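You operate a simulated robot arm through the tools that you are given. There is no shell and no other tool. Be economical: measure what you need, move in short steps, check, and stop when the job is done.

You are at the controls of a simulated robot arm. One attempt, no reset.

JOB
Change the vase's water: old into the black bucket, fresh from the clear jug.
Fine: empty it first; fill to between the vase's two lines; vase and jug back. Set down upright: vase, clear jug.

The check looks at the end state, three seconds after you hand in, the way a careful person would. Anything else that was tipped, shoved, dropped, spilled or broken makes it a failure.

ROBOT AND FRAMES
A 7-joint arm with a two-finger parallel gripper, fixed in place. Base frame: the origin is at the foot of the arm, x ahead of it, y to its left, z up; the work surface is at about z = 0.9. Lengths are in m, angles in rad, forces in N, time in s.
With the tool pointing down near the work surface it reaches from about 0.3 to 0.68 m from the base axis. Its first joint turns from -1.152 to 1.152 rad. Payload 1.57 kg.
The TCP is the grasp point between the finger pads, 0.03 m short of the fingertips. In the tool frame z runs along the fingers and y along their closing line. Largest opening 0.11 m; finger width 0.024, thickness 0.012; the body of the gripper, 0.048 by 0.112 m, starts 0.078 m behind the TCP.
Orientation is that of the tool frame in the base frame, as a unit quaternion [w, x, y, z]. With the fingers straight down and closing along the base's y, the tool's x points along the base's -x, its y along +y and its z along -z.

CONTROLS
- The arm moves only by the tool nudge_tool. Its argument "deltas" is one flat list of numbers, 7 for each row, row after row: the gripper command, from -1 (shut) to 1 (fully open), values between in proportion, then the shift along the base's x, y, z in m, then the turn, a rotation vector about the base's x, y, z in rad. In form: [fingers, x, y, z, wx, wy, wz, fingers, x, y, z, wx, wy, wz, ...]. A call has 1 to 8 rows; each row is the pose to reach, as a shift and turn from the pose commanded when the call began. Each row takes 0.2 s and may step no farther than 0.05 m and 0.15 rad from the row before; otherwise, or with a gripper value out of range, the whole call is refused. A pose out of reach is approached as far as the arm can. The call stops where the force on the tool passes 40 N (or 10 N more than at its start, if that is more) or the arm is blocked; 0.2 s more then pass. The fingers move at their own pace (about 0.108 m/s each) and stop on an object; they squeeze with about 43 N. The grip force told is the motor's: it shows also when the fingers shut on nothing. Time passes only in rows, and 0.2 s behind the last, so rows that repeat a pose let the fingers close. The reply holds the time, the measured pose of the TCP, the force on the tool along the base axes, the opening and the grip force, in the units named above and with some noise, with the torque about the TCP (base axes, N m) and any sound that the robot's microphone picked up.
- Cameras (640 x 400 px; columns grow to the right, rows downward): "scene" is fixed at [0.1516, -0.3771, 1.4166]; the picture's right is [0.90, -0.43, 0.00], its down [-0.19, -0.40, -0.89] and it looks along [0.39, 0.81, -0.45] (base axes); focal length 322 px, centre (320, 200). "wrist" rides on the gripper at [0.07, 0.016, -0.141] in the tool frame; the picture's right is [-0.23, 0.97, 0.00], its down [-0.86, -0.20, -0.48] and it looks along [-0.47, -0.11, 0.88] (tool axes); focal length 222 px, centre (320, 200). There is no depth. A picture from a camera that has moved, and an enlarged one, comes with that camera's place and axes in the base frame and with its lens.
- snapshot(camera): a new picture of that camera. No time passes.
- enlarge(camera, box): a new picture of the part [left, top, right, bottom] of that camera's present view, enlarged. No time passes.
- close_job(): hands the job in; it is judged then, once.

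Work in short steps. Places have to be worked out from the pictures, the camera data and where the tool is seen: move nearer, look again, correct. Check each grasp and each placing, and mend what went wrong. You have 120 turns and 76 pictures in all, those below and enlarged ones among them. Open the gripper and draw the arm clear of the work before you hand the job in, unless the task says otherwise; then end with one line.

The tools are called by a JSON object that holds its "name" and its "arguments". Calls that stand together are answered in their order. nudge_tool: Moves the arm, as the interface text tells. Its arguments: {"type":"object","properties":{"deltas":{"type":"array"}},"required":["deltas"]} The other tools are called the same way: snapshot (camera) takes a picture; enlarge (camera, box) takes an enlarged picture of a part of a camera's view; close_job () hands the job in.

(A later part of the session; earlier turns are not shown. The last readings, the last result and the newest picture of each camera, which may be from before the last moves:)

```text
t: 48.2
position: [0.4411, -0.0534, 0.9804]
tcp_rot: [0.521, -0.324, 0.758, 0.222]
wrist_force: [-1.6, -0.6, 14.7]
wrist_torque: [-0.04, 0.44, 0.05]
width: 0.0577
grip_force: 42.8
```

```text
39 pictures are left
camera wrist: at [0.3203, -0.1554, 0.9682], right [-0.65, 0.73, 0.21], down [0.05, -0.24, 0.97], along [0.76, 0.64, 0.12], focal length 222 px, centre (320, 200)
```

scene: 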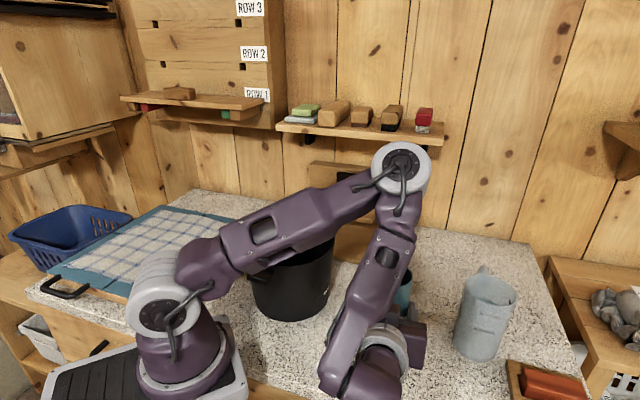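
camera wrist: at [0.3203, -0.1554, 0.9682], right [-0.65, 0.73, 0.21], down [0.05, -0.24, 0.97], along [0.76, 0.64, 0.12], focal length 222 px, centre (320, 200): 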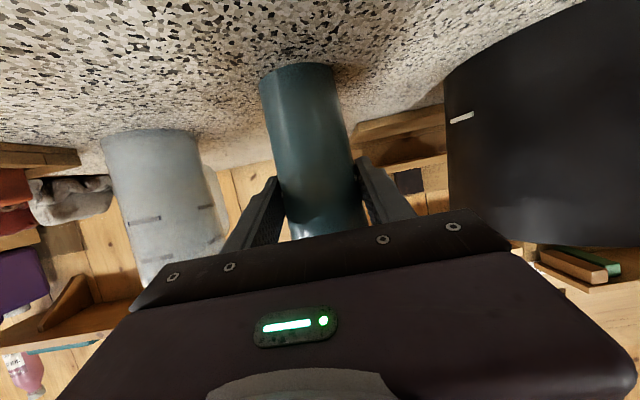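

Contact (14.7 N). I open the fingers, let it settle, then retreat back along the tool azimuth.

{"name": "nudge_tool", "arguments": {"deltas": [-1, 0, 0, 0.001, 0, 0, 0, 0, 0, 0, 0.001, 0, 0, 0, 1, 0, 0, 0.001, 0, 0, 0, 1, 0, 0, 0.001, 0, 0, 0, 1, -0.014, -0.0145, 0.001, 0, 0, 0, 1, -0.028, -0.029, 0.001, 0, 0, 0, 1, -0.042, -0.044, 0.001, 0, 0, 0, 1, -0.06, -0.064, 0.001, 0, 0, 0]}}

{"name": "snapshot", "arguments": {"camera": "scene"}}

{"name": "snapshot", "arguments": {"camera": "wrist"}}

```text
t: 50.0
position: [0.3818, -0.1184, 0.9792]
tcp_rot: [0.519, -0.325, 0.759, 0.222]
wrist_force: [0.0, 0.2, -0.2]
wrist_torque: [-0.01, -0.03, -0.01]
width: 0.11
grip_force: 0.2
```

```text
38 pictures are left
```

scene: 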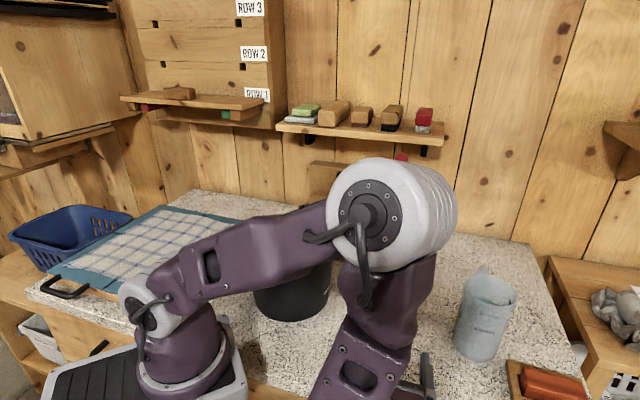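

```text
37 pictures are left
camera wrist: at [0.2601, -0.2204, 0.9682], right [-0.65, 0.73, 0.21], down [0.05, -0.24, 0.97], along [0.76, 0.64, 0.12], focal length 222 px, centre (320, 200)
```

wrist: 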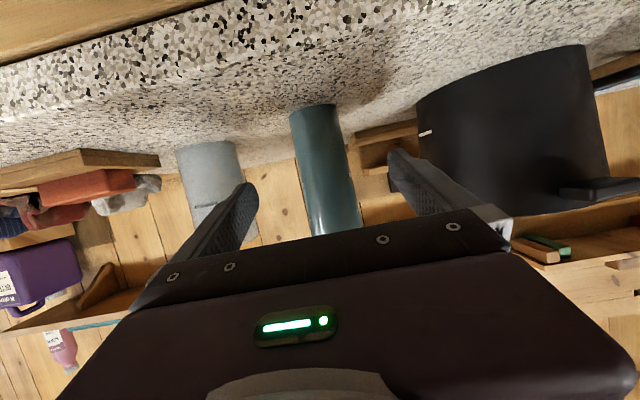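

The vase is standing. I back off a little more and rise to the original pre-grasp waypoint (0.357, -0.12, 1.24) to see the arm posture.

{"name": "nudge_tool", "arguments": {"deltas": [1, -0.015, -0.015, 0.005, 0, 0, 0, 1, -0.025, -0.02, 0.04, 0, 0, 0, 1, -0.025, -0.02, 0.08, 0, 0, 0, 1, -0.025, -0.015, 0.12, 0, 0, 0, 1, -0.025, -0.01, 0.16, 0, 0, 0, 1, -0.025, -0.005, 0.2, 0, 0, 0, 1, -0.025, 0, 0.24, 0, 0, 0, 1, -0.025, 0, 0.26, 0, 0, 0]}}

{"name": "snapshot", "arguments": {"camera": "scene"}}

```text
t: 51.8
position: [0.3545, -0.1161, 1.2413]
tcp_rot: [0.519, -0.325, 0.759, 0.222]
wrist_force: [-1.1, -0.5, 0.2]
wrist_torque: [0.0, 0.02, 0.01]
width: 0.1101
grip_force: 0.1
```

```text
36 pictures are left
```

scene: 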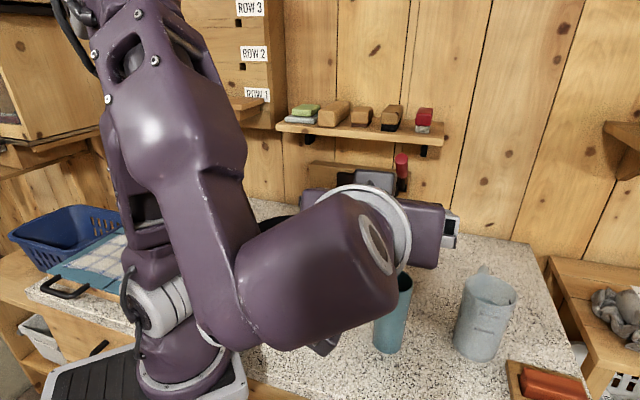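

Posture differs from the first approach. With the gripper empty, I return to the tool-down start pose to reset the joints: first pitch back, then yaw back.

{"name": "nudge_tool", "arguments": {"deltas": [1, 0, 0, 0.01, -0.108, 0.103, 0, 1, 0, 0, 0.02, -0.216, 0.207, 0, 1, 0, 0, 0.03, -0.324, 0.31, 0, 1, 0, 0, 0.04, -0.432, 0.414, 0, 1, 0, 0, 0.05, -0.54, 0.517, 0, 1, 0, 0, 0.06, -0.648, 0.62, 0, 1, 0, 0, 0.06, -0.756, 0.724, 0, 1, 0, 0, 0.06, -0.864, 0.828, 0]}}

{"name": "nudge_tool", "arguments": {"deltas": [1, 0, 0.03, 0, 0, 0, -0.14, 1, 0, 0.06, 0, 0, 0, -0.28, 1, 0, 0.09, 0, 0, 0, -0.42, 1, 0, 0.12, 0, 0, 0, -0.56, 1, 0, 0.15, 0, 0, 0, -0.7, 1, 0, 0.168, 0, 0, 0, -0.81]}}

{"name": "snapshot", "arguments": {"camera": "scene"}}

```text
t: 53.6
position: [0.3591, -0.1133, 1.2976]
tcp_rot: [-0.002, -0.403, 0.915, 0.007]
wrist_force: [-5.5, -1.7, 4.5]
wrist_torque: [0.07, -0.59, -0.06]
width: 0.1102
grip_force: 0.0
out of reach, approached as far as the arm can: row 7
```

```text
t: 55.0
position: [0.4024, 0.0404, 1.3019]
tcp_rot: [0.002, 0.0, 1.0, 0.0]
wrist_force: [-1.0, 0.7, 0.7]
wrist_torque: [-0.03, 0.03, 0.01]
width: 0.11
grip_force: 0.0
out of reach, approached as far as the arm can: row 4, 5, 6
```

```text
35 pictures are left
```

scene: 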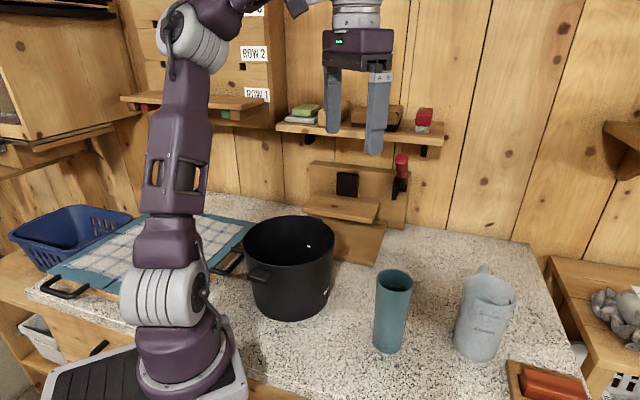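

The arm is roughly reset but 4.5 cm short of the start position. I command the remaining shift and yaw and let it settle.

{"name": "nudge_tool", "arguments": {"deltas": [1, -0.015, 0.004, 0.01, 0, 0, 0, 1, -0.03, 0.008, 0.02, 0, 0, 0, 1, -0.045, 0.011, 0.03, 0, 0, 0, 1, -0.045, 0.011, 0.03, 0, 0, 0, 1, -0.045, 0.011, 0.03, 0, 0, 0]}}

{"name": "snapshot", "arguments": {"camera": "scene"}}

```text
t: 56.2
position: [0.3906, 0.0361, 1.3256]
tcp_rot: [-0.003, 0.001, 1.0, 0.001]
wrist_force: [0.2, 0.0, 0.1]
wrist_torque: [0.0, -0.01, 0.0]
width: 0.1102
grip_force: 0.0
out of reach, approached as far as the arm can: row 1, 2, 3, 4, 5
```

```text
34 pictures are left
```

scene: 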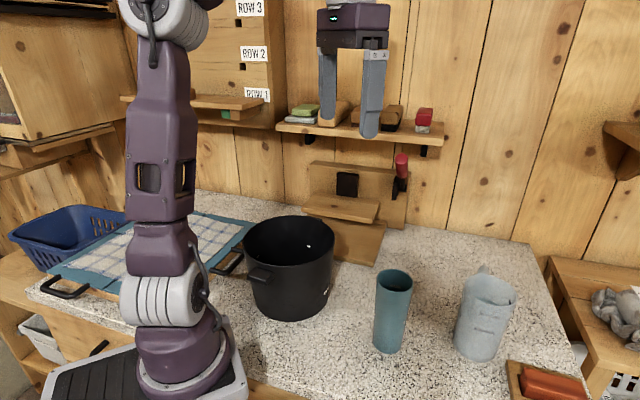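

The shoulder shows joint 1 near its positive limit. Stretching the arm out should straighten the posture, so I move out to about (0.68, -0.1, 1.3).

{"name": "nudge_tool", "arguments": {"deltas": [1, 0.036, -0.018, 0, 0, 0, 0, 1, 0.072, -0.036, 0, 0, 0, 0, 1, 0.108, -0.054, 0, 0, 0, 0, 1, 0.144, -0.072, 0, 0, 0, 0, 1, 0.18, -0.09, 0, 0, 0, 0, 1, 0.216, -0.108, 0, 0, 0, 0, 1, 0.252, -0.126, 0, 0, 0, 0, 1, 0.29, -0.14, 0, 0, 0, 0]}}

{"name": "nudge_tool", "arguments": {"deltas": [1, -0.032, 0.018, 0, 0, 0, 0, 1, -0.064, 0.036, 0, 0, 0, 0, 1, -0.096, 0.054, 0, 0, 0, 0, 1, -0.128, 0.072, 0, 0, 0, 0, 1, -0.16, 0.09, 0, 0, 0, 0, 1, -0.192, 0.108, 0, 0, 0, 0, 1, -0.224, 0.126, 0, 0, 0, 0, 1, -0.256, 0.14, 0, 0, 0, 0]}}

{"name": "snapshot", "arguments": {"camera": "scene"}}

```text
t: 58.0
position: [0.5458, -0.0264, 1.2582]
tcp_rot: [0.002, 0.001, 1.0, 0.0]
wrist_force: [0.2, 0.8, 1.0]
wrist_torque: [0.03, 0.03, -0.01]
width: 0.1101
grip_force: 0.1
out of reach, approached as far as the arm can: row 2, 3, 4, 5, 6, 7, 8
```

```text
t: 59.8
position: [0.4094, 0.1014, 1.2956]
tcp_rot: [0.001, 0.0, 1.0, -0.001]
wrist_force: [0.8, -0.1, 0.6]
wrist_torque: [0.03, 0.0, 0.0]
width: 0.11
grip_force: 0.1
out of reach, approached as far as the arm can: row 4, 5, 6, 7, 8
```

```text
33 pictures are left
```

scene: 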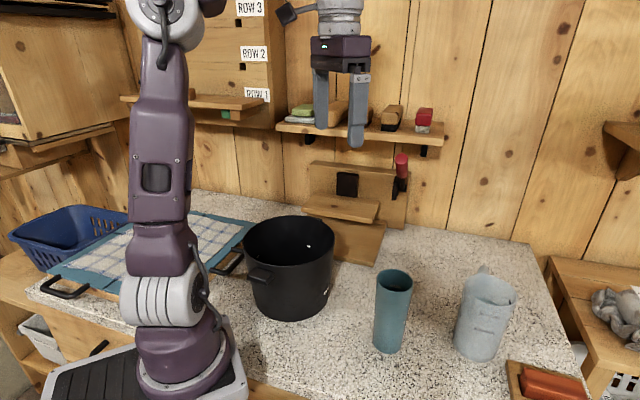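

Still on the bad branch. I pull the TCP toward -y, which should unwind joint 1, staying above z=1.2.

{"name": "nudge_tool", "arguments": {"deltas": [1, 0.005, -0.04, -0.01, 0, 0, 0, 1, 0.01, -0.08, -0.02, 0, 0, 0, 1, 0.015, -0.12, -0.03, 0, 0, 0, 1, 0.02, -0.16, -0.04, 0, 0, 0, 1, 0.025, -0.2, -0.05, 0, 0, 0, 1, 0.03, -0.24, -0.06, 0, 0, 0, 1, 0.035, -0.28, -0.07, 0, 0, 0, 1, 0.04, -0.32, -0.08, 0, 0, 0]}}

{"name": "snapshot", "arguments": {"camera": "scene"}}

```text
t: 61.6
position: [0.4473, -0.2204, 1.2148]
tcp_rot: [0.001, 0.001, 1.0, 0.001]
wrist_force: [0.2, -1.1, 0.2]
wrist_torque: [0.01, -0.02, 0.04]
width: 0.1098
grip_force: 0.0
```

```text
32 pictures are left
```

scene: 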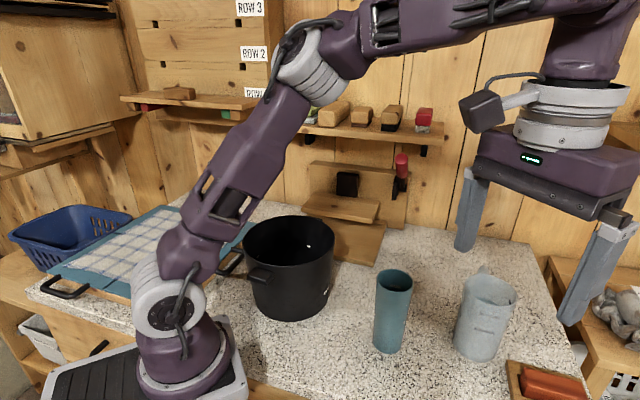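

The shoulder unwound. Now I go to (0.36, -0.12, 1.24) tool-down with the 0.87 yaw, as in the first approach.

{"name": "nudge_tool", "arguments": {"deltas": [1, -0.012, 0.015, 0.004, 0, 0, 0.11, 1, -0.024, 0.03, 0.008, 0, 0, 0.22, 1, -0.036, 0.045, 0.012, 0, 0, 0.33, 1, -0.048, 0.06, 0.016, 0, 0, 0.44, 1, -0.06, 0.075, 0.02, 0, 0, 0.55, 1, -0.07, 0.085, 0.024, 0, 0, 0.66, 1, -0.08, 0.095, 0.026, 0, 0, 0.77, 1, -0.088, 0.1, 0.026, 0, 0, 0.87]}}

{"name": "snapshot", "arguments": {"camera": "scene"}}

```text
t: 63.4
position: [0.3592, -0.1185, 1.2388]
tcp_rot: [0.001, -0.421, 0.907, 0.0]
wrist_force: [0.4, -0.6, -0.1]
wrist_torque: [-0.06, 0.01, 0.0]
width: 0.11
grip_force: 0.0
```

```text
31 pictures are left
```

scene: 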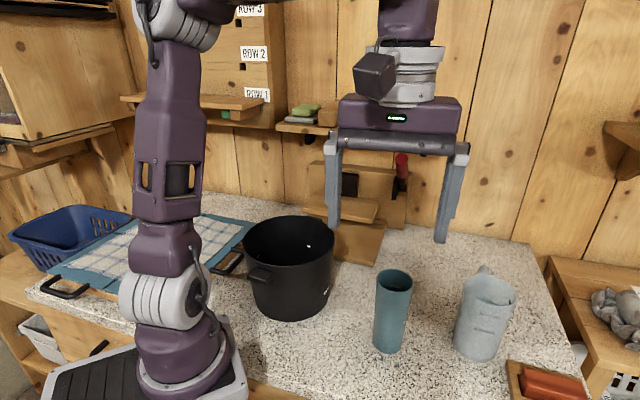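

Reached. Now I pitch 1.2 rad again as in the first approach.

{"name": "nudge_tool", "arguments": {"deltas": [1, 0, 0, 0, 0.1147, -0.0967, 0, 1, 0, 0, 0, 0.2295, -0.1935, 0, 1, 0, 0, 0, 0.344, -0.29, 0, 1, 0, 0, 0, 0.459, -0.387, 0, 1, 0, 0, 0, 0.574, -0.484, 0, 1, 0, 0, 0, 0.6885, -0.5805, 0, 1, 0, 0, 0, 0.803, -0.677, 0, 1, 0, 0, 0, 0.918, -0.774, 0]}}

{"name": "snapshot", "arguments": {"camera": "scene"}}

```text
t: 65.2
position: [0.3581, -0.1185, 1.2417]
tcp_rot: [0.514, -0.346, 0.747, 0.239]
wrist_force: [-0.3, -0.1, 0.6]
wrist_torque: [-0.01, 0.01, -0.02]
width: 0.11
grip_force: 0.1
```

```text
30 pictures are left
```

scene: 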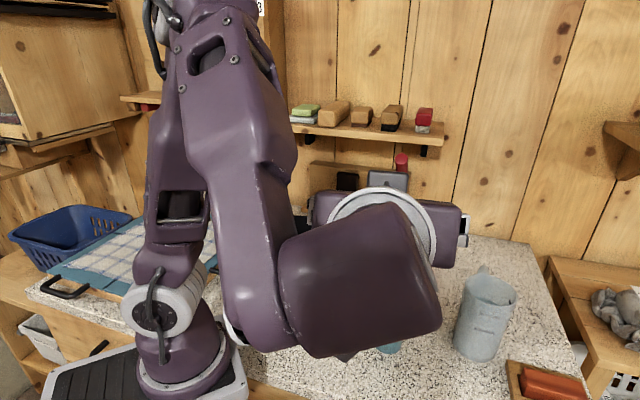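

Posture is better. I descend at (0.374, -0.133), in line with the vase now at (0.4415, -0.0535), watching for reach warnings.

{"name": "nudge_tool", "arguments": {"deltas": [1, 0.008, -0.007, -0.03, 0, 0, 0, 1, 0.016, -0.014, -0.06, 0, 0, 0, 1, 0.016, -0.014, -0.1, 0, 0, 0, 1, 0.016, -0.014, -0.14, 0, 0, 0, 1, 0.016, -0.014, -0.18, 0, 0, 0, 1, 0.016, -0.014, -0.22, 0, 0, 0, 1, 0.016, -0.014, -0.255, 0, 0, 0]}}

{"name": "snapshot", "arguments": {"camera": "wrist"}}

{"name": "snapshot", "arguments": {"camera": "scene"}}

```text
t: 66.8
position: [0.3761, -0.1352, 0.9862]
tcp_rot: [0.513, -0.347, 0.747, 0.24]
wrist_force: [-0.4, -0.7, -0.8]
wrist_torque: [0.01, 0.0, 0.0]
width: 0.11
grip_force: 0.0
```

```text
29 pictures are left
camera wrist: at [0.2606, -0.2435, 0.9738], right [-0.69, 0.69, 0.21], down [0.06, -0.24, 0.97], along [0.72, 0.68, 0.12], focal length 222 px, centre (320, 200)
```

wrist: 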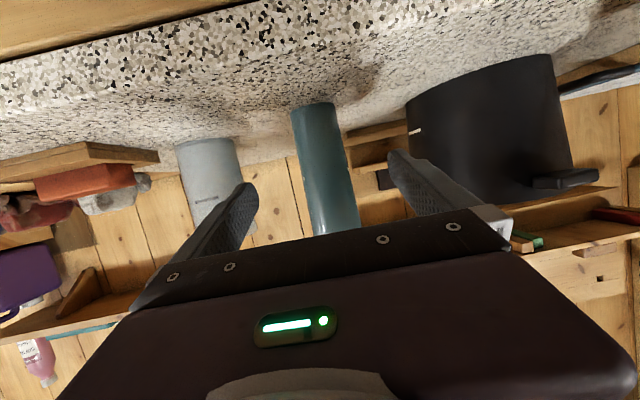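

```text
28 pictures are left
```

scene: 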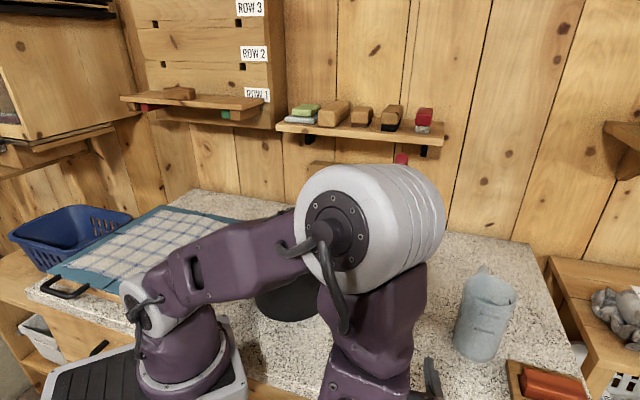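

Reachable here, but with the elbow low. A larger azimuth (≈70°) keeps the wrist farther from the base, so I yaw +0.35 around the vase's pre-grasp point.

{"name": "nudge_tool", "arguments": {"deltas": [1, 0.01, -0.006, 0, 0, 0, 0.12, 1, 0.02, -0.012, 0, 0, 0, 0.24, 1, 0.03, -0.018, 0, 0, 0, 0.35, 1, 0.03, -0.018, 0, 0, 0, 0.35]}}

{"name": "snapshot", "arguments": {"camera": "wrist"}}

```text
t: 67.8
position: [0.4067, -0.1504, 0.9851]
tcp_rot: [0.463, -0.472, 0.676, 0.325]
wrist_force: [0.0, -0.2, 0.5]
wrist_torque: [0.02, 0.0, 0.01]
width: 0.11
grip_force: 0.1
```

```text
27 pictures are left
camera wrist: at [0.336, -0.2924, 0.9727], right [-0.89, 0.41, 0.22], down [0.14, -0.2, 0.97], along [0.44, 0.89, 0.12], focal length 222 px, centre (320, 200)
```

wrist: 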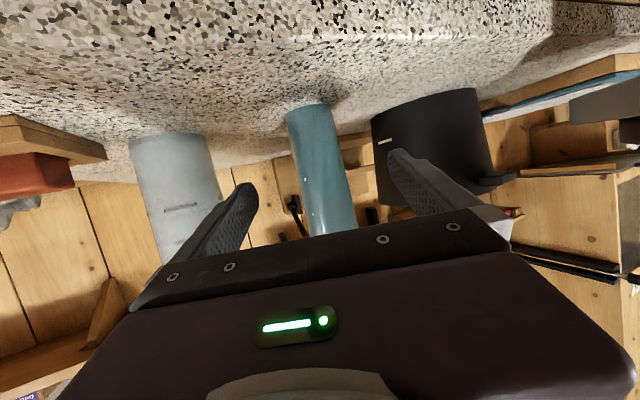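

Aligned. I advance to the vase and close.

{"name": "nudge_tool", "arguments": {"deltas": [1, 0.012, 0.032, 0, 0, 0, 0, 1, 0.024, 0.064, 0, 0, 0, 0, 1, 0.035, 0.096, 0, 0, 0, 0, -1, 0.035, 0.096, 0, 0, 0, 0, -1, 0.035, 0.096, 0, 0, 0, 0, -1, 0.035, 0.096, 0, 0, 0, 0]}}

{"name": "nudge_tool", "arguments": {"deltas": [-1, 0, 0, 0.005, 0, 0, 0, -1, 0, 0, 0.01, 0, 0, 0, -1, 0, 0, 0.01, 0, 0, 0]}}

```text
t: 69.2
position: [0.4409, -0.0527, 0.9846]
tcp_rot: [0.464, -0.471, 0.676, 0.325]
wrist_force: [-0.4, 0.6, 0.2]
wrist_torque: [0.0, 0.0, 0.0]
width: 0.0541
grip_force: 42.9
```

```text
t: 70.0
position: [0.4394, -0.0531, 0.9951]
tcp_rot: [0.464, -0.471, 0.676, 0.325]
wrist_force: [-0.8, 0.6, -2.8]
wrist_torque: [-0.01, 0.03, 0.01]
width: 0.0542
grip_force: 43.1
```

Lifted 1 cm. Comparing pictures and TCP readings, the vase sits off its original spot by about (+0.009, -0.020), so I shift it back by that amount and check for reach warnings.

{"name": "nudge_tool", "arguments": {"deltas": [-1, -0.003, 0.007, 0, 0, 0, 0, -1, -0.006, 0.014, 0, 0, 0, 0, -1, -0.009, 0.021, 0, 0, 0, 0, -1, -0.009, 0.021, -0.005, 0, 0, 0, -1, -0.009, 0.021, -0.008, 0, 0, 0]}}

```text
t: 71.2
position: [0.4308, -0.034, 0.9873]
tcp_rot: [0.464, -0.471, 0.676, 0.325]
wrist_force: [-1.0, -0.8, -2.8]
wrist_torque: [-0.03, -0.01, -0.01]
width: 0.0542
grip_force: 42.8
```

Reached without a warning. I lower by small steps until contact.

{"name": "nudge_tool", "arguments": {"deltas": [-1, 0, 0, -0.001, 0, 0, 0, -1, 0, 0, -0.002, 0, 0, 0, -1, 0, 0, -0.003, 0, 0, 0, -1, 0, 0, -0.003, 0, 0, 0]}}

```text
t: 72.2
position: [0.4304, -0.0345, 0.984]
tcp_rot: [0.463, -0.472, 0.675, 0.327]
wrist_force: [-0.3, 0.5, -1.6]
wrist_torque: [-0.01, 0.04, 0.0]
width: 0.0542
grip_force: 42.8
```

Force is starting to ease; one more millimetre, then release and retreat along the tool azimuth.

{"name": "nudge_tool", "arguments": {"deltas": [-1, 0, 0, -0.001, 0, 0, 0, -1, 0, 0, -0.001, 0, 0, 0]}}

```text
t: 72.8
position: [0.4314, -0.0336, 0.9835]
tcp_rot: [0.464, -0.471, 0.677, 0.324]
wrist_force: [-0.4, -0.9, -2.6]
wrist_torque: [0.0, 0.02, -0.03]
width: 0.0538
grip_force: 42.7
```

{"name": "nudge_tool", "arguments": {"deltas": [-1, 0, 0, -0.001, 0, 0, 0, -1, 0, 0, -0.002, 0, 0, 0, -1, 0, 0, -0.002, 0, 0, 0]}}

```text
t: 73.6
position: [0.4321, -0.033, 0.983]
tcp_rot: [0.466, -0.471, 0.675, 0.325]
wrist_force: [6.3, -7.3, 22.7]
wrist_torque: [-0.44, 0.06, 0.11]
width: 0.054
grip_force: 42.9
```

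Solid contact. I ease up 1 mm, open, and retreat.

{"name": "nudge_tool", "arguments": {"deltas": [-1, 0, 0, 0.0015, 0, 0, 0, 0, 0, 0, 0.0015, 0, 0, 0, 1, 0, 0, 0.0015, 0, 0, 0, 1, 0, 0, 0.0015, 0, 0, 0, 1, -0.01, -0.027, 0.0015, 0, 0, 0, 1, -0.02, -0.054, 0.0015, 0, 0, 0, 1, -0.03, -0.081, 0.0015, 0, 0, 0, 1, -0.042, -0.112, 0.0015, 0, 0, 0]}}

{"name": "snapshot", "arguments": {"camera": "wrist"}}

```text
t: 75.4
position: [0.3883, -0.1429, 0.9854]
tcp_rot: [0.464, -0.471, 0.676, 0.326]
wrist_force: [-0.6, -0.3, 0.6]
wrist_torque: [-0.02, 0.03, 0.04]
width: 0.11
grip_force: 0.0
```

```text
26 pictures are left
camera wrist: at [0.3172, -0.2848, 0.9722], right [-0.89, 0.41, 0.22], down [0.14, -0.2, 0.97], along [0.44, 0.89, 0.12], focal length 222 px, centre (320, 200)
```

wrist: 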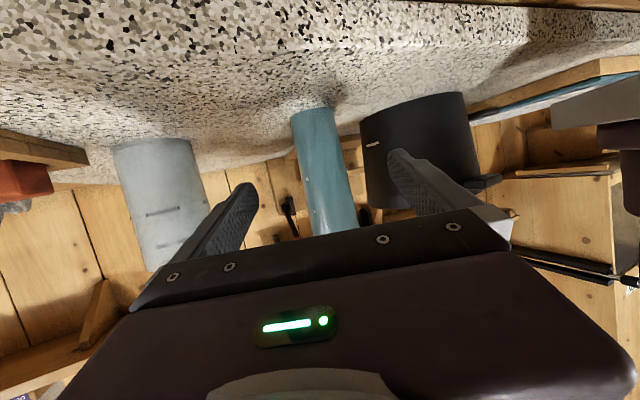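

Vase stands back at about its original spot. Next the jug: I move to a pre-grasp at (0.505, -0.23), azimuth 50°, which clears the handle and the tray, staying at z≈1.02.

{"name": "nudge_tool", "arguments": {"deltas": [1, 0.01, -0.015, 0.01, 0, 0, -0.06, 1, 0.03, -0.03, 0.025, 0, 0, -0.12, 1, 0.05, -0.045, 0.035, 0, 0, -0.18, 1, 0.07, -0.06, 0.035, 0, 0, -0.24, 1, 0.09, -0.075, 0.035, 0, 0, -0.3, 1, 0.117, -0.087, 0.035, 0, 0, -0.35]}}

{"name": "snapshot", "arguments": {"camera": "wrist"}}

{"name": "snapshot", "arguments": {"camera": "scene"}}

```text
t: 76.8
position: [0.5061, -0.235, 1.0191]
tcp_rot: [0.514, -0.346, 0.747, 0.24]
wrist_force: [-0.5, -0.5, -0.2]
wrist_torque: [-0.01, 0.01, -0.01]
width: 0.1102
grip_force: 0.2
```

```text
25 pictures are left
camera wrist: at [0.3911, -0.3435, 1.0068], right [-0.69, 0.69, 0.21], down [0.06, -0.24, 0.97], along [0.72, 0.68, 0.12], focal length 222 px, centre (320, 200)
```

wrist: 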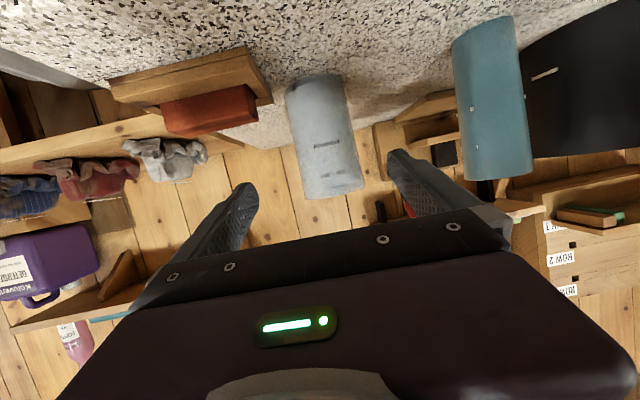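

```text
24 pictures are left
```

scene: 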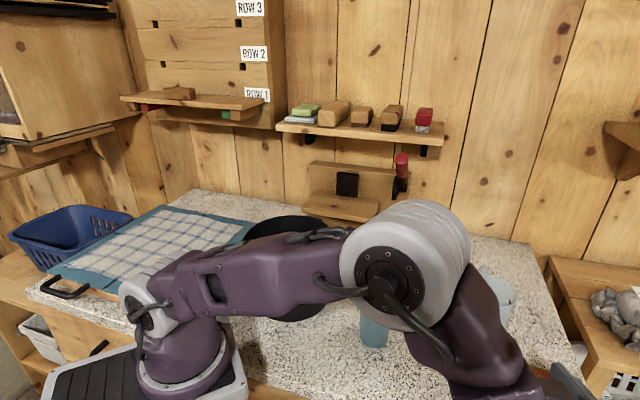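

The jug is at about (0.595, -0.121), centred between the fingers, and the tray and red block are lower than and left of the path. I lower to z≈0.972 and advance.

{"name": "nudge_tool", "arguments": {"deltas": [1, 0, 0.003, -0.025, 0, 0, 0, 1, 0, 0.005, -0.047, 0, 0, 0, 1, 0.02, 0.028, -0.047, 0, 0, 0, 1, 0.04, 0.055, -0.047, 0, 0, 0, 1, 0.055, 0.073, -0.047, 0, 0, 0]}}

{"name": "snapshot", "arguments": {"camera": "wrist"}}

```text
t: 78.0
position: [0.5548, -0.1563, 0.9732]
tcp_rot: [0.513, -0.347, 0.748, 0.239]
wrist_force: [0.2, 0.9, 0.0]
wrist_torque: [0.02, 0.01, 0.01]
width: 0.1101
grip_force: 0.0
```

```text
23 pictures are left
camera wrist: at [0.4411, -0.2665, 0.9608], right [-0.69, 0.69, 0.21], down [0.06, -0.24, 0.97], along [0.72, 0.68, 0.12], focal length 222 px, centre (320, 200)
```

wrist: 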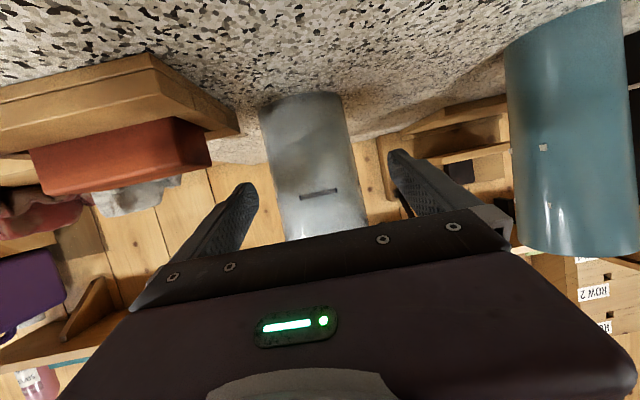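

The jug sits ~8 mm to the right-hand finger's side. I shift sideways, then advance to its axis and close.

{"name": "nudge_tool", "arguments": {"deltas": [1, 0.006, -0.005, 0, 0, 0, 0, 1, 0.018, 0.009, 0, 0, 0, 0, 1, 0.03, 0.023, 0, 0, 0, 0, 1, 0.04, 0.034, 0, 0, 0, 0, -1, 0.04, 0.034, 0, 0, 0, 0, -1, 0.04, 0.034, 0, 0, 0, 0, -1, 0.04, 0.034, 0, 0, 0, 0]}}

{"name": "snapshot", "arguments": {"camera": "wrist"}}

```text
t: 79.6
position: [0.5998, -0.1253, 0.9718]
tcp_rot: [0.513, -0.346, 0.748, 0.239]
wrist_force: [0.6, 0.8, -0.5]
wrist_torque: [0.02, -0.1, 0.06]
width: 0.0784
grip_force: 43.1
```

```text
22 pictures are left
camera wrist: at [0.4849, -0.2336, 0.959], right [-0.69, 0.69, 0.21], down [0.06, -0.24, 0.97], along [0.72, 0.68, 0.12], focal length 222 px, centre (320, 200)
```

wrist: 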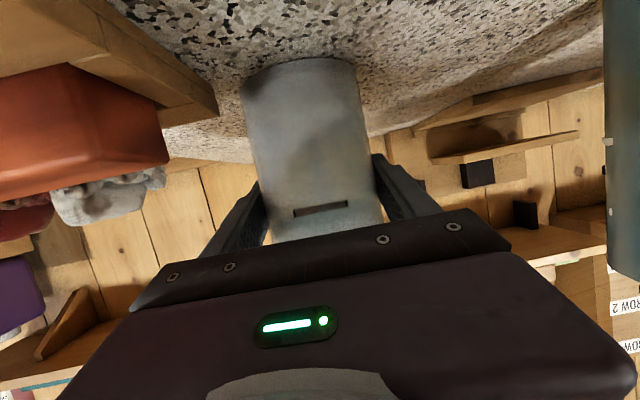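

Gripped (width 0.078). The return pose is TCP (0.600, -0.125, 0.972). I lift straight up.

{"name": "nudge_tool", "arguments": {"deltas": [-1, 0, 0, 0.01, 0, 0, 0, -1, 0, 0, 0.03, 0, 0, 0, -1, 0, 0, 0.06, 0, 0, 0, -1, 0, 0, 0.09, 0, 0, 0, -1, 0, 0, 0.12, 0, 0, 0, -1, 0, 0, 0.15, 0, 0, 0, -1, 0, 0, 0.18, 0, 0, 0, -1, 0, 0, 0.21, 0, 0, 0]}}

{"name": "snapshot", "arguments": {"camera": "scene"}}

```text
t: 81.4
position: [0.6004, -0.1245, 1.1795]
tcp_rot: [0.513, -0.347, 0.747, 0.24]
wrist_force: [0.3, 0.6, -4.1]
wrist_torque: [-0.09, 0.05, 0.0]
width: 0.0784
grip_force: 43.3
```

```text
21 pictures are left
```

scene: 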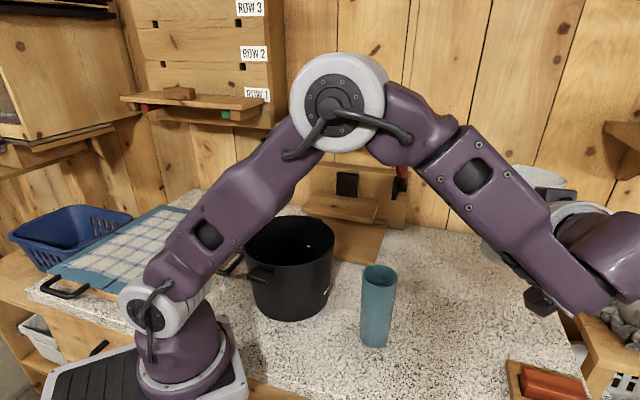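

Jug lifted, about 4 N. Now I yaw to azimuth ≈-14° at this large radius while moving to about (0.55, 0.0, 1.21), keeping the jug upright.

{"name": "nudge_tool", "arguments": {"deltas": [-1, -0.003, 0.008, 0.003, 0, 0, -0.09, -1, -0.009, 0.022, 0.008, 0, 0, -0.22, -1, -0.015, 0.038, 0.012, 0, 0, -0.36, -1, -0.022, 0.055, 0.016, 0, 0, -0.5, -1, -0.029, 0.075, 0.02, 0, 0, -0.64, -1, -0.036, 0.095, 0.024, 0, 0, -0.78, -1, -0.043, 0.112, 0.028, 0, 0, -0.92, -1, -0.048, 0.122, 0.03, 0, 0, -1.05]}}

{"name": "snapshot", "arguments": {"camera": "scene"}}

```text
t: 83.2
position: [0.5526, 0.0012, 1.2141]
tcp_rot: [0.565, 0.073, 0.82, -0.048]
wrist_force: [-0.2, 0.0, -4.4]
wrist_torque: [0.04, 0.08, 0.01]
width: 0.0782
grip_force: 42.9
```

```text
20 pictures are left
```

scene: 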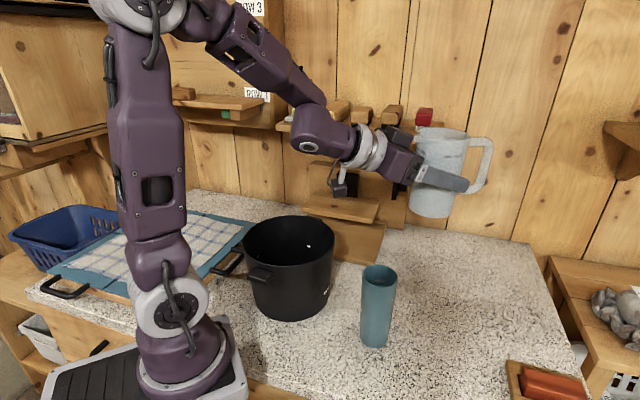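

Jug is held upright with a clear view. I move to a pre-pour position beside the vase: TCP (0.466, 0.054, 1.17), so the lip will end up over the vase at about (0.434, -0.027).

{"name": "nudge_tool", "arguments": {"deltas": [-1, -0.014, 0.009, 0, 0, 0, 0, -1, -0.029, 0.018, -0.005, 0, 0, 0, -1, -0.044, 0.027, -0.012, 0, 0, 0, -1, -0.06, 0.037, -0.022, 0, 0, 0, -1, -0.075, 0.046, -0.033, 0, 0, 0, -1, -0.087, 0.053, -0.044, 0, 0, 0]}}

{"name": "enlarge", "arguments": {"camera": "scene", "box": [290, 140, 490, 360]}}

```text
t: 84.6
position: [0.4651, 0.0526, 1.1651]
tcp_rot: [0.564, 0.075, 0.821, -0.05]
wrist_force: [-0.2, -0.6, -4.3]
wrist_torque: [0.0, 0.09, -0.02]
width: 0.0783
grip_force: 42.8
```

```text
1.82 times, centred on (390, 250) of scene
camera zoom: at [0.1517, -0.3771, 1.4166], right [0.9, -0.43, 0.0], down [-0.19, -0.4, -0.89], along [0.39, 0.81, -0.45], focal length 586 px, centre (193, 109)
```

zoom: 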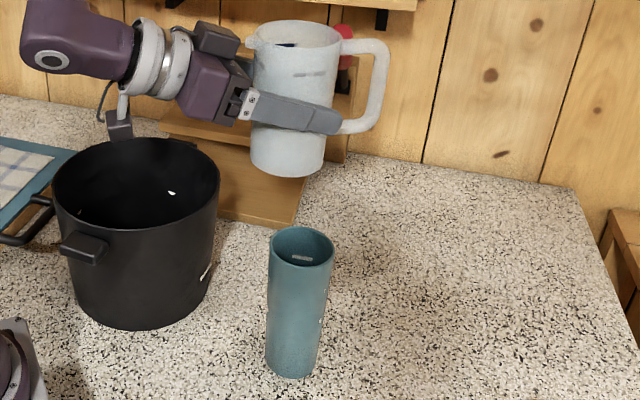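

The jug has a small spout on the gripper side; I'll pour over the side rim, slowly. Rolling +0.6 rad about the tool axis (0.919, -0.161, -0.36), then lowering a bit.

{"name": "nudge_tool", "arguments": {"deltas": [-1, 0, 0, 0, 0.092, -0.016, -0.036, -1, 0, 0, 0, 0.184, -0.032, -0.072, -1, 0, 0, -0.005, 0.276, -0.048, -0.108, -1, 0, 0, -0.015, 0.368, -0.064, -0.144, -1, 0, 0, -0.025, 0.46, -0.08, -0.18, -1, 0, 0, -0.04, 0.551, -0.097, -0.216, -1, 0, 0, -0.05, 0.551, -0.097, -0.216]}}

{"name": "enlarge", "arguments": {"camera": "scene", "box": [290, 160, 470, 360]}}

```text
t: 86.2
position: [0.4653, 0.0501, 1.1419]
tcp_rot: [0.557, 0.277, 0.778, 0.091]
wrist_force: [0.4, 0.6, -4.5]
wrist_torque: [0.0, 0.08, 0.0]
width: 0.0782
grip_force: 43.2
out of reach, approached as far as the arm can: row 6, 7
```

```text
2.00 times, centred on (380, 260) of scene
camera zoom: at [0.1517, -0.3771, 1.4166], right [0.9, -0.43, 0.0], down [-0.19, -0.4, -0.89], along [0.39, 0.81, -0.45], focal length 645 px, centre (200, 80)
```

zoom: 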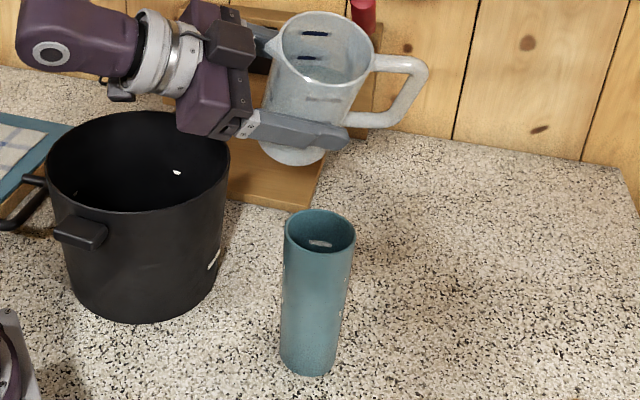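

Lowering stops at z≈1.142 with roll ≈0.5 rad, so I'll pour from there. The lip should be about (0.437, -0.02); I add a 6 mm backward correction for stream drift and roll 0.3 more.

{"name": "nudge_tool", "arguments": {"deltas": [-1, 0.001, 0.002, 0.003, 0.069, -0.012, -0.027, -1, 0.002, 0.004, 0.003, 0.138, -0.024, -0.054, -1, 0.003, 0.006, 0.003, 0.207, -0.036, -0.081, -1, 0.003, 0.006, 0.003, 0.276, -0.048, -0.108]}}

{"name": "enlarge", "arguments": {"camera": "scene", "box": [290, 160, 470, 360]}}

```text
t: 87.2
position: [0.4675, 0.056, 1.1464]
tcp_rot: [0.537, 0.389, 0.728, 0.174]
wrist_force: [0.5, 0.6, -4.8]
wrist_torque: [0.02, 0.09, 0.02]
width: 0.0781
grip_force: 43.1
```

```text
2.00 times, centred on (380, 260) of scene
camera zoom: at [0.1517, -0.3771, 1.4166], right [0.9, -0.43, 0.0], down [-0.19, -0.4, -0.89], along [0.39, 0.81, -0.45], focal length 645 px, centre (200, 80)
```

zoom: 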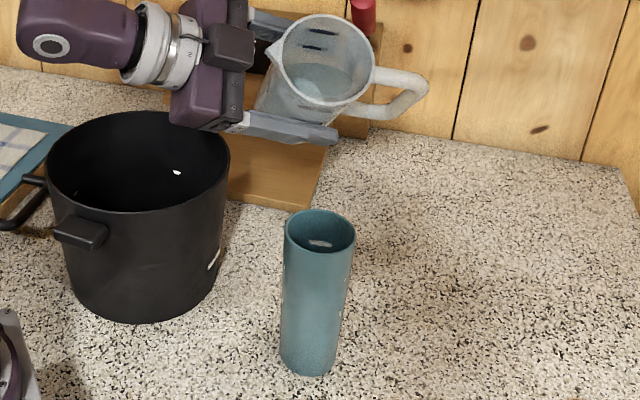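

Vase location (0.434, -0.027) checks out to the pixel, and the lip is about 1 cm short of the vase axis, good for a little forward drift. Water is visible nearing the lip; I roll 0.15 more.

{"name": "nudge_tool", "arguments": {"deltas": [-1, 0, 0, 0, 0.046, -0.008, -0.018, -1, 0, 0, 0, 0.092, -0.016, -0.036, -1, 0, 0, 0, 0.138, -0.024, -0.054]}}

{"name": "enlarge", "arguments": {"camera": "scene", "box": [320, 150, 430, 280]}}

```text
t: 88.0
position: [0.4668, 0.0557, 1.1465]
tcp_rot: [0.522, 0.443, 0.697, 0.213]
wrist_force: [0.6, -0.1, -4.1]
wrist_torque: [0.02, 0.12, -0.01]
width: 0.0782
grip_force: 42.9
```

```text
3.08 times, centred on (375, 215) of scene
camera zoom: at [0.1517, -0.3771, 1.4166], right [0.9, -0.43, 0.0], down [-0.19, -0.4, -0.89], along [0.39, 0.81, -0.45], focal length 992 px, centre (151, 154)
```

zoom: 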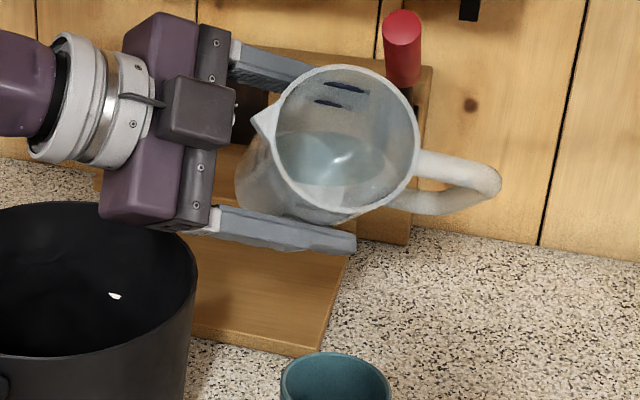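

The lip projects to about (0.428, -0.016), so I shift +6 mm in x and roll slowly a further 0.12 rad.

{"name": "nudge_tool", "arguments": {"deltas": [-1, 0.003, 0, 0, 0.0, 0, 0, -1, 0.006, 0, 0, 0.037, -0.0064, -0.0144, -1, 0.006, 0, 0, 0.074, -0.013, -0.029, -1, 0.006, 0, 0, 0.11, -0.019, -0.043]}}

{"name": "enlarge", "arguments": {"camera": "scene", "box": [310, 160, 450, 360]}}

```text
t: 89.0
position: [0.4726, 0.0546, 1.1458]
tcp_rot: [0.507, 0.484, 0.67, 0.245]
wrist_force: [0.1, 0.8, -4.5]
wrist_torque: [0.01, 0.06, -0.01]
width: 0.0784
grip_force: 43.4
```

```text
2.00 times, centred on (380, 260) of scene
camera zoom: at [0.1517, -0.3771, 1.4166], right [0.9, -0.43, 0.0], down [-0.19, -0.4, -0.89], along [0.39, 0.81, -0.45], focal length 645 px, centre (200, 80)
```

zoom: 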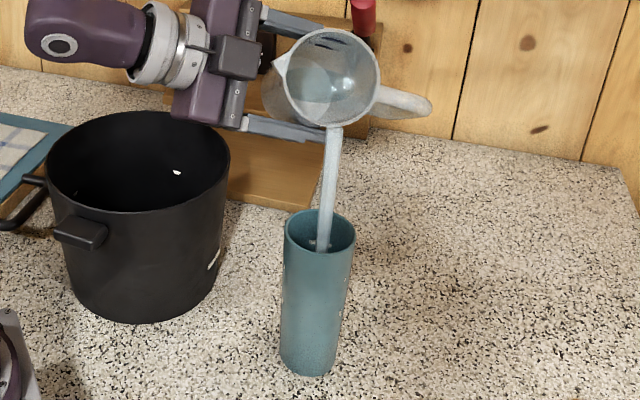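

The stream goes right into the vase. I hold for half a second and then look at the level in the vase.

{"name": "nudge_tool", "arguments": {"deltas": [-1, 0, 0, 0, 0, 0, 0, -1, 0, 0, 0, 0, 0, 0]}}

{"name": "enlarge", "arguments": {"camera": "scene", "box": [350, 255, 410, 355]}}

```text
t: 89.6
position: [0.4735, 0.0555, 1.1463]
tcp_rot: [0.508, 0.484, 0.669, 0.245]
wrist_force: [-0.5, -0.3, -3.2]
wrist_torque: [0.03, 0.07, -0.01]
width: 0.0784
grip_force: 43.2
```

```text
4.00 times, centred on (380, 305) of scene
camera zoom: at [0.1517, -0.3771, 1.4166], right [0.9, -0.43, 0.0], down [-0.19, -0.4, -0.89], along [0.39, 0.81, -0.45], focal length 1290 px, centre (80, -220)
```

zoom: 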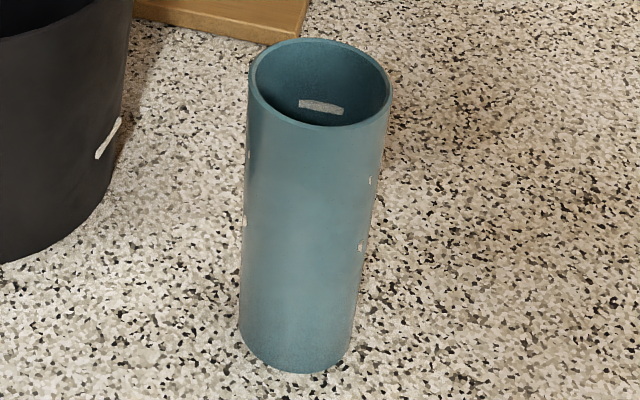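

The flow stopped at this tilt. The outer marks put the two lines at about 0.07 and 0.11 m of the 0.153 m height, so I need ~0.09–0.10. I roll another 0.15 rad slowly and read the weight a few times.

{"name": "nudge_tool", "arguments": {"deltas": [-1, 0, 0, 0, 0.023, -0.004, -0.009, -1, 0, 0, 0, 0.046, -0.008, -0.018, -1, 0, 0, 0, 0.069, -0.012, -0.027, -1, 0, 0, 0, 0.092, -0.016, -0.036, -1, 0, 0, 0, 0.115, -0.02, -0.045, -1, 0, 0, 0, 0.138, -0.024, -0.054, -1, 0, 0, 0, 0.138, -0.024, -0.054, -1, 0, 0, 0, 0.138, -0.024, -0.054]}}

{"name": "enlarge", "arguments": {"camera": "scene", "box": [330, 160, 430, 300]}}

{"name": "nudge_tool", "arguments": {"deltas": [-1, 0, 0, 0, 0, 0, 0]}}

{"name": "nudge_tool", "arguments": {"deltas": [-1, 0, 0, 0, 0, 0, 0]}}

{"name": "nudge_tool", "arguments": {"deltas": [-1, 0, 0, 0, 0, 0, 0]}}

{"name": "nudge_tool", "arguments": {"deltas": [-1, 0, 0, 0, 0, 0, 0]}}

```text
t: 91.4
position: [0.4739, 0.0566, 1.1457]
tcp_rot: [0.487, 0.532, 0.632, 0.283]
wrist_force: [0.0, 0.1, -2.3]
wrist_torque: [0.03, 0.05, -0.03]
width: 0.0782
grip_force: 42.8
```

```text
2.86 times, centred on (380, 230) of scene
camera zoom: at [0.1517, -0.3771, 1.4166], right [0.9, -0.43, 0.0], down [-0.19, -0.4, -0.89], along [0.39, 0.81, -0.45], focal length 921 px, centre (149, 114)
```

zoom: 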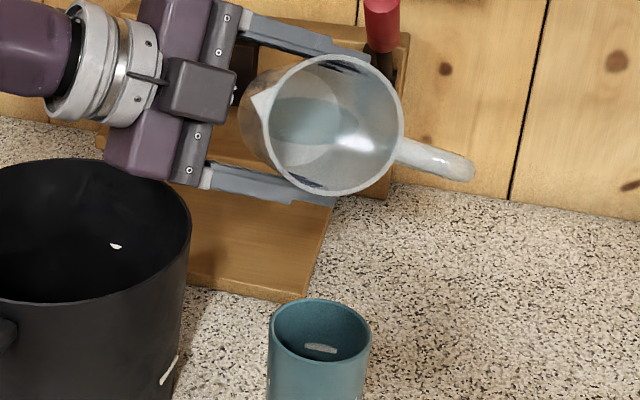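

```text
t: 91.8
position: [0.4742, 0.0566, 1.1458]
tcp_rot: [0.487, 0.532, 0.632, 0.283]
wrist_force: [0.1, -1.0, -2.4]
wrist_torque: [0.0, 0.05, 0.01]
width: 0.0783
grip_force: 42.8
```

```text
t: 92.2
position: [0.4733, 0.0558, 1.1466]
tcp_rot: [0.488, 0.533, 0.631, 0.282]
wrist_force: [0.3, 0.5, -2.9]
wrist_torque: [-0.03, 0.05, -0.06]
width: 0.0781
grip_force: 43.0
```

```text
t: 92.6
position: [0.4737, 0.0559, 1.1467]
tcp_rot: [0.488, 0.531, 0.632, 0.283]
wrist_force: [-0.1, -0.6, -2.9]
wrist_torque: [0.04, 0.05, -0.02]
width: 0.0781
grip_force: 43.3
```

```text
t: 93.0
position: [0.4726, 0.0557, 1.1446]
tcp_rot: [0.487, 0.532, 0.632, 0.283]
wrist_force: [0.8, 0.6, -3.0]
wrist_torque: [0.02, 0.09, 0.01]
width: 0.078
grip_force: 43.0
```

Weight suggests ~170 g poured, while geometry suggests ~115 ml, so the level is likely 0.06–0.08. I add a small increment (+0.06 rad, ~35 ml) and look again.

{"name": "nudge_tool", "arguments": {"deltas": [-1, 0, 0, 0, 0.018, -0.003, -0.007, -1, 0, 0, 0, 0.037, -0.0065, -0.0145, -1, 0, 0, 0, 0.055, -0.01, -0.0215, -1, 0, 0, 0, 0.055, -0.01, -0.0215, -1, 0, 0, 0, 0.055, -0.01, -0.0215, -1, 0, 0, 0, 0.055, -0.01, -0.0215, -1, 0, 0, 0, 0.055, -0.01, -0.0215]}}

{"name": "enlarge", "arguments": {"camera": "scene", "box": [360, 255, 405, 295]}}

{"name": "nudge_tool", "arguments": {"deltas": [-1, 0, 0, 0, 0, 0, 0]}}

{"name": "nudge_tool", "arguments": {"deltas": [-1, 0, 0, 0, 0, 0, 0]}}

{"name": "nudge_tool", "arguments": {"deltas": [-1, 0, 0, 0, 0, 0, 0]}}

```text
t: 94.6
position: [0.4735, 0.0558, 1.1466]
tcp_rot: [0.479, 0.55, 0.616, 0.298]
wrist_force: [0.0, -0.7, -3.0]
wrist_torque: [0.05, 0.07, -0.01]
width: 0.0785
grip_force: 42.8
```

```text
10.00 times, centred on (382, 275) of scene
camera zoom: at [0.1517, -0.3771, 1.4166], right [0.9, -0.43, 0.0], down [-0.19, -0.4, -0.89], along [0.39, 0.81, -0.45], focal length 3224 px, centre (-305, -550)
```

zoom: 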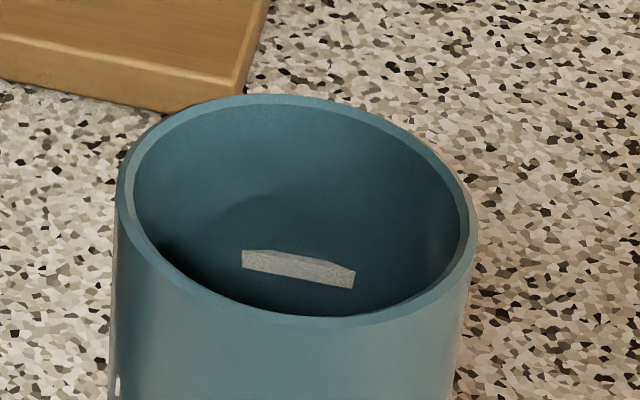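

```text
t: 95.0
position: [0.4741, 0.0556, 1.1463]
tcp_rot: [0.479, 0.551, 0.615, 0.298]
wrist_force: [-0.7, 0.5, -3.0]
wrist_torque: [0.01, 0.07, 0.01]
width: 0.078
grip_force: 42.8
```

```text
t: 95.4
position: [0.4742, 0.0562, 1.1446]
tcp_rot: [0.479, 0.551, 0.616, 0.297]
wrist_force: [0.5, 0.3, -2.2]
wrist_torque: [0.01, 0.04, -0.03]
width: 0.0782
grip_force: 42.9
```

```text
t: 95.8
position: [0.4728, 0.0558, 1.1451]
tcp_rot: [0.479, 0.551, 0.615, 0.298]
wrist_force: [-0.2, 0.2, -2.2]
wrist_torque: [0.01, 0.04, -0.01]
width: 0.0783
grip_force: 43.0
```

No water visible yet under the upper line. I pour another small increment (+0.04 rad) and check again.

{"name": "nudge_tool", "arguments": {"deltas": [-1, 0, 0, 0, 0.018, -0.003, -0.007, -1, 0, 0, 0, 0.037, -0.0065, -0.0145, -1, 0, 0, 0, 0.037, -0.0065, -0.0145, -1, 0, 0, 0, 0.037, -0.0065, -0.0145, -1, 0, 0, 0, 0.037, -0.0065, -0.0145, -1, 0, 0, 0, 0.037, -0.0065, -0.0145]}}

{"name": "enlarge", "arguments": {"camera": "scene", "box": [360, 255, 405, 295]}}

{"name": "nudge_tool", "arguments": {"deltas": [-1, 0, 0, 0, 0, 0, 0]}}

{"name": "nudge_tool", "arguments": {"deltas": [-1, 0, 0, 0, 0, 0, 0]}}

{"name": "nudge_tool", "arguments": {"deltas": [-1, 0, 0, 0, 0, 0, 0]}}

```text
t: 97.2
position: [0.4733, 0.0559, 1.1454]
tcp_rot: [0.473, 0.563, 0.605, 0.307]
wrist_force: [1.0, -0.2, -2.4]
wrist_torque: [0.03, 0.04, -0.01]
width: 0.0782
grip_force: 43.2
```

```text
10.00 times, centred on (382, 275) of scene
camera zoom: at [0.1517, -0.3771, 1.4166], right [0.9, -0.43, 0.0], down [-0.19, -0.4, -0.89], along [0.39, 0.81, -0.45], focal length 3224 px, centre (-305, -550)
```

zoom: 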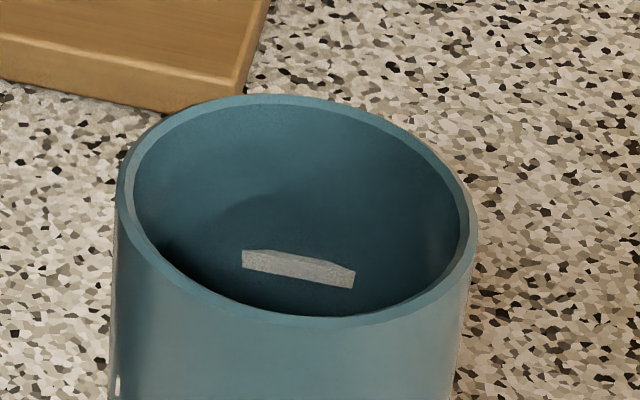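

```text
t: 97.6
position: [0.4735, 0.0544, 1.1458]
tcp_rot: [0.474, 0.563, 0.604, 0.306]
wrist_force: [0.6, -0.2, -1.9]
wrist_torque: [-0.01, 0.01, 0.0]
width: 0.0784
grip_force: 42.6
```

```text
t: 98.0
position: [0.4736, 0.0558, 1.1451]
tcp_rot: [0.473, 0.562, 0.605, 0.307]
wrist_force: [0.3, 0.4, -2.2]
wrist_torque: [0.02, 0.04, -0.03]
width: 0.0783
grip_force: 42.2
```

```text
t: 98.4
position: [0.4742, 0.0557, 1.1451]
tcp_rot: [0.473, 0.564, 0.604, 0.306]
wrist_force: [1.1, -0.9, -3.1]
wrist_torque: [0.03, 0.04, 0.0]
width: 0.078
grip_force: 43.1
```

Still none visible; weight now averages ~2.4 N (~200 g poured). One more small increment, +0.03 rad.

{"name": "nudge_tool", "arguments": {"deltas": [-1, 0, 0, 0, 0.014, -0.0025, -0.0055, -1, 0, 0, 0, 0.0276, -0.0048, -0.0108, -1, 0, 0, 0, 0.0276, -0.0048, -0.0108, -1, 0, 0, 0, 0.0276, -0.0048, -0.0108, -1, 0, 0, 0, 0.0276, -0.0048, -0.0108, -1, 0, 0, 0, 0.0276, -0.0048, -0.0108]}}

{"name": "enlarge", "arguments": {"camera": "scene", "box": [340, 175, 420, 295]}}

{"name": "nudge_tool", "arguments": {"deltas": [-1, 0, 0, 0, 0, 0, 0]}}

{"name": "nudge_tool", "arguments": {"deltas": [-1, 0, 0, 0, 0, 0, 0]}}

{"name": "nudge_tool", "arguments": {"deltas": [-1, 0, 0, 0, 0, 0, 0]}}

```text
t: 99.8
position: [0.4738, 0.0559, 1.146]
tcp_rot: [0.468, 0.572, 0.596, 0.314]
wrist_force: [-0.1, -0.1, -1.7]
wrist_torque: [-0.02, 0.05, -0.03]
width: 0.078
grip_force: 43.1
```

```text
3.33 times, centred on (380, 235) of scene
camera zoom: at [0.1517, -0.3771, 1.4166], right [0.9, -0.43, 0.0], down [-0.19, -0.4, -0.89], along [0.39, 0.81, -0.45], focal length 1075 px, centre (120, 83)
```

zoom: 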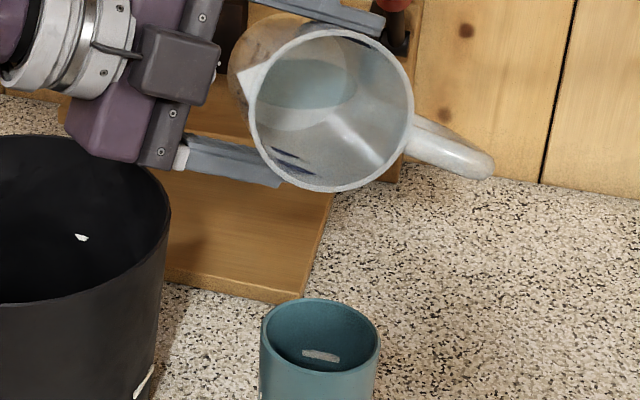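

```text
t: 100.2
position: [0.4733, 0.0551, 1.1448]
tcp_rot: [0.468, 0.572, 0.596, 0.314]
wrist_force: [-0.3, -0.2, -2.1]
wrist_torque: [0.0, 0.04, 0.02]
width: 0.0782
grip_force: 43.1
```

```text
t: 100.6
position: [0.4731, 0.0553, 1.1445]
tcp_rot: [0.467, 0.572, 0.597, 0.314]
wrist_force: [0.3, -1.1, -2.6]
wrist_torque: [0.01, 0.09, -0.03]
width: 0.0783
grip_force: 43.5
```

```text
t: 101.0
position: [0.4733, 0.0555, 1.1451]
tcp_rot: [0.468, 0.572, 0.597, 0.313]
wrist_force: [-0.2, -0.1, -1.4]
wrist_torque: [0.03, 0.05, 0.01]
width: 0.078
grip_force: 42.9
```

By both estimates the level should be close to the upper part of the band. I take a high zoom of the vase mouth.

{"name": "enlarge", "arguments": {"camera": "scene", "box": [367, 270, 397, 290]}}

```text
16.00 times, centred on (382, 280) of scene
camera zoom: at [0.1517, -0.3771, 1.4166], right [0.9, -0.43, 0.0], down [-0.19, -0.4, -0.89], along [0.39, 0.81, -0.45], focal length 5158 px, centre (-672, -1080)
```

zoom: 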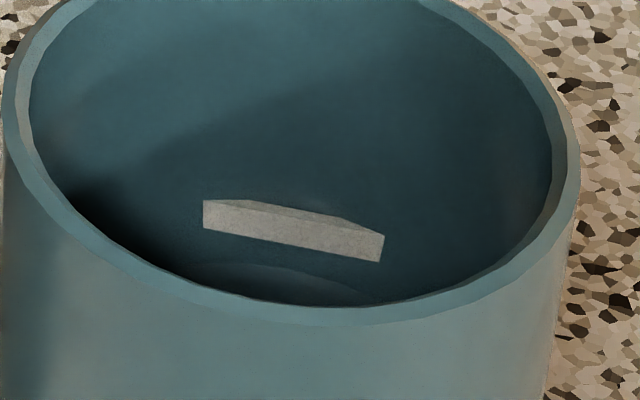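

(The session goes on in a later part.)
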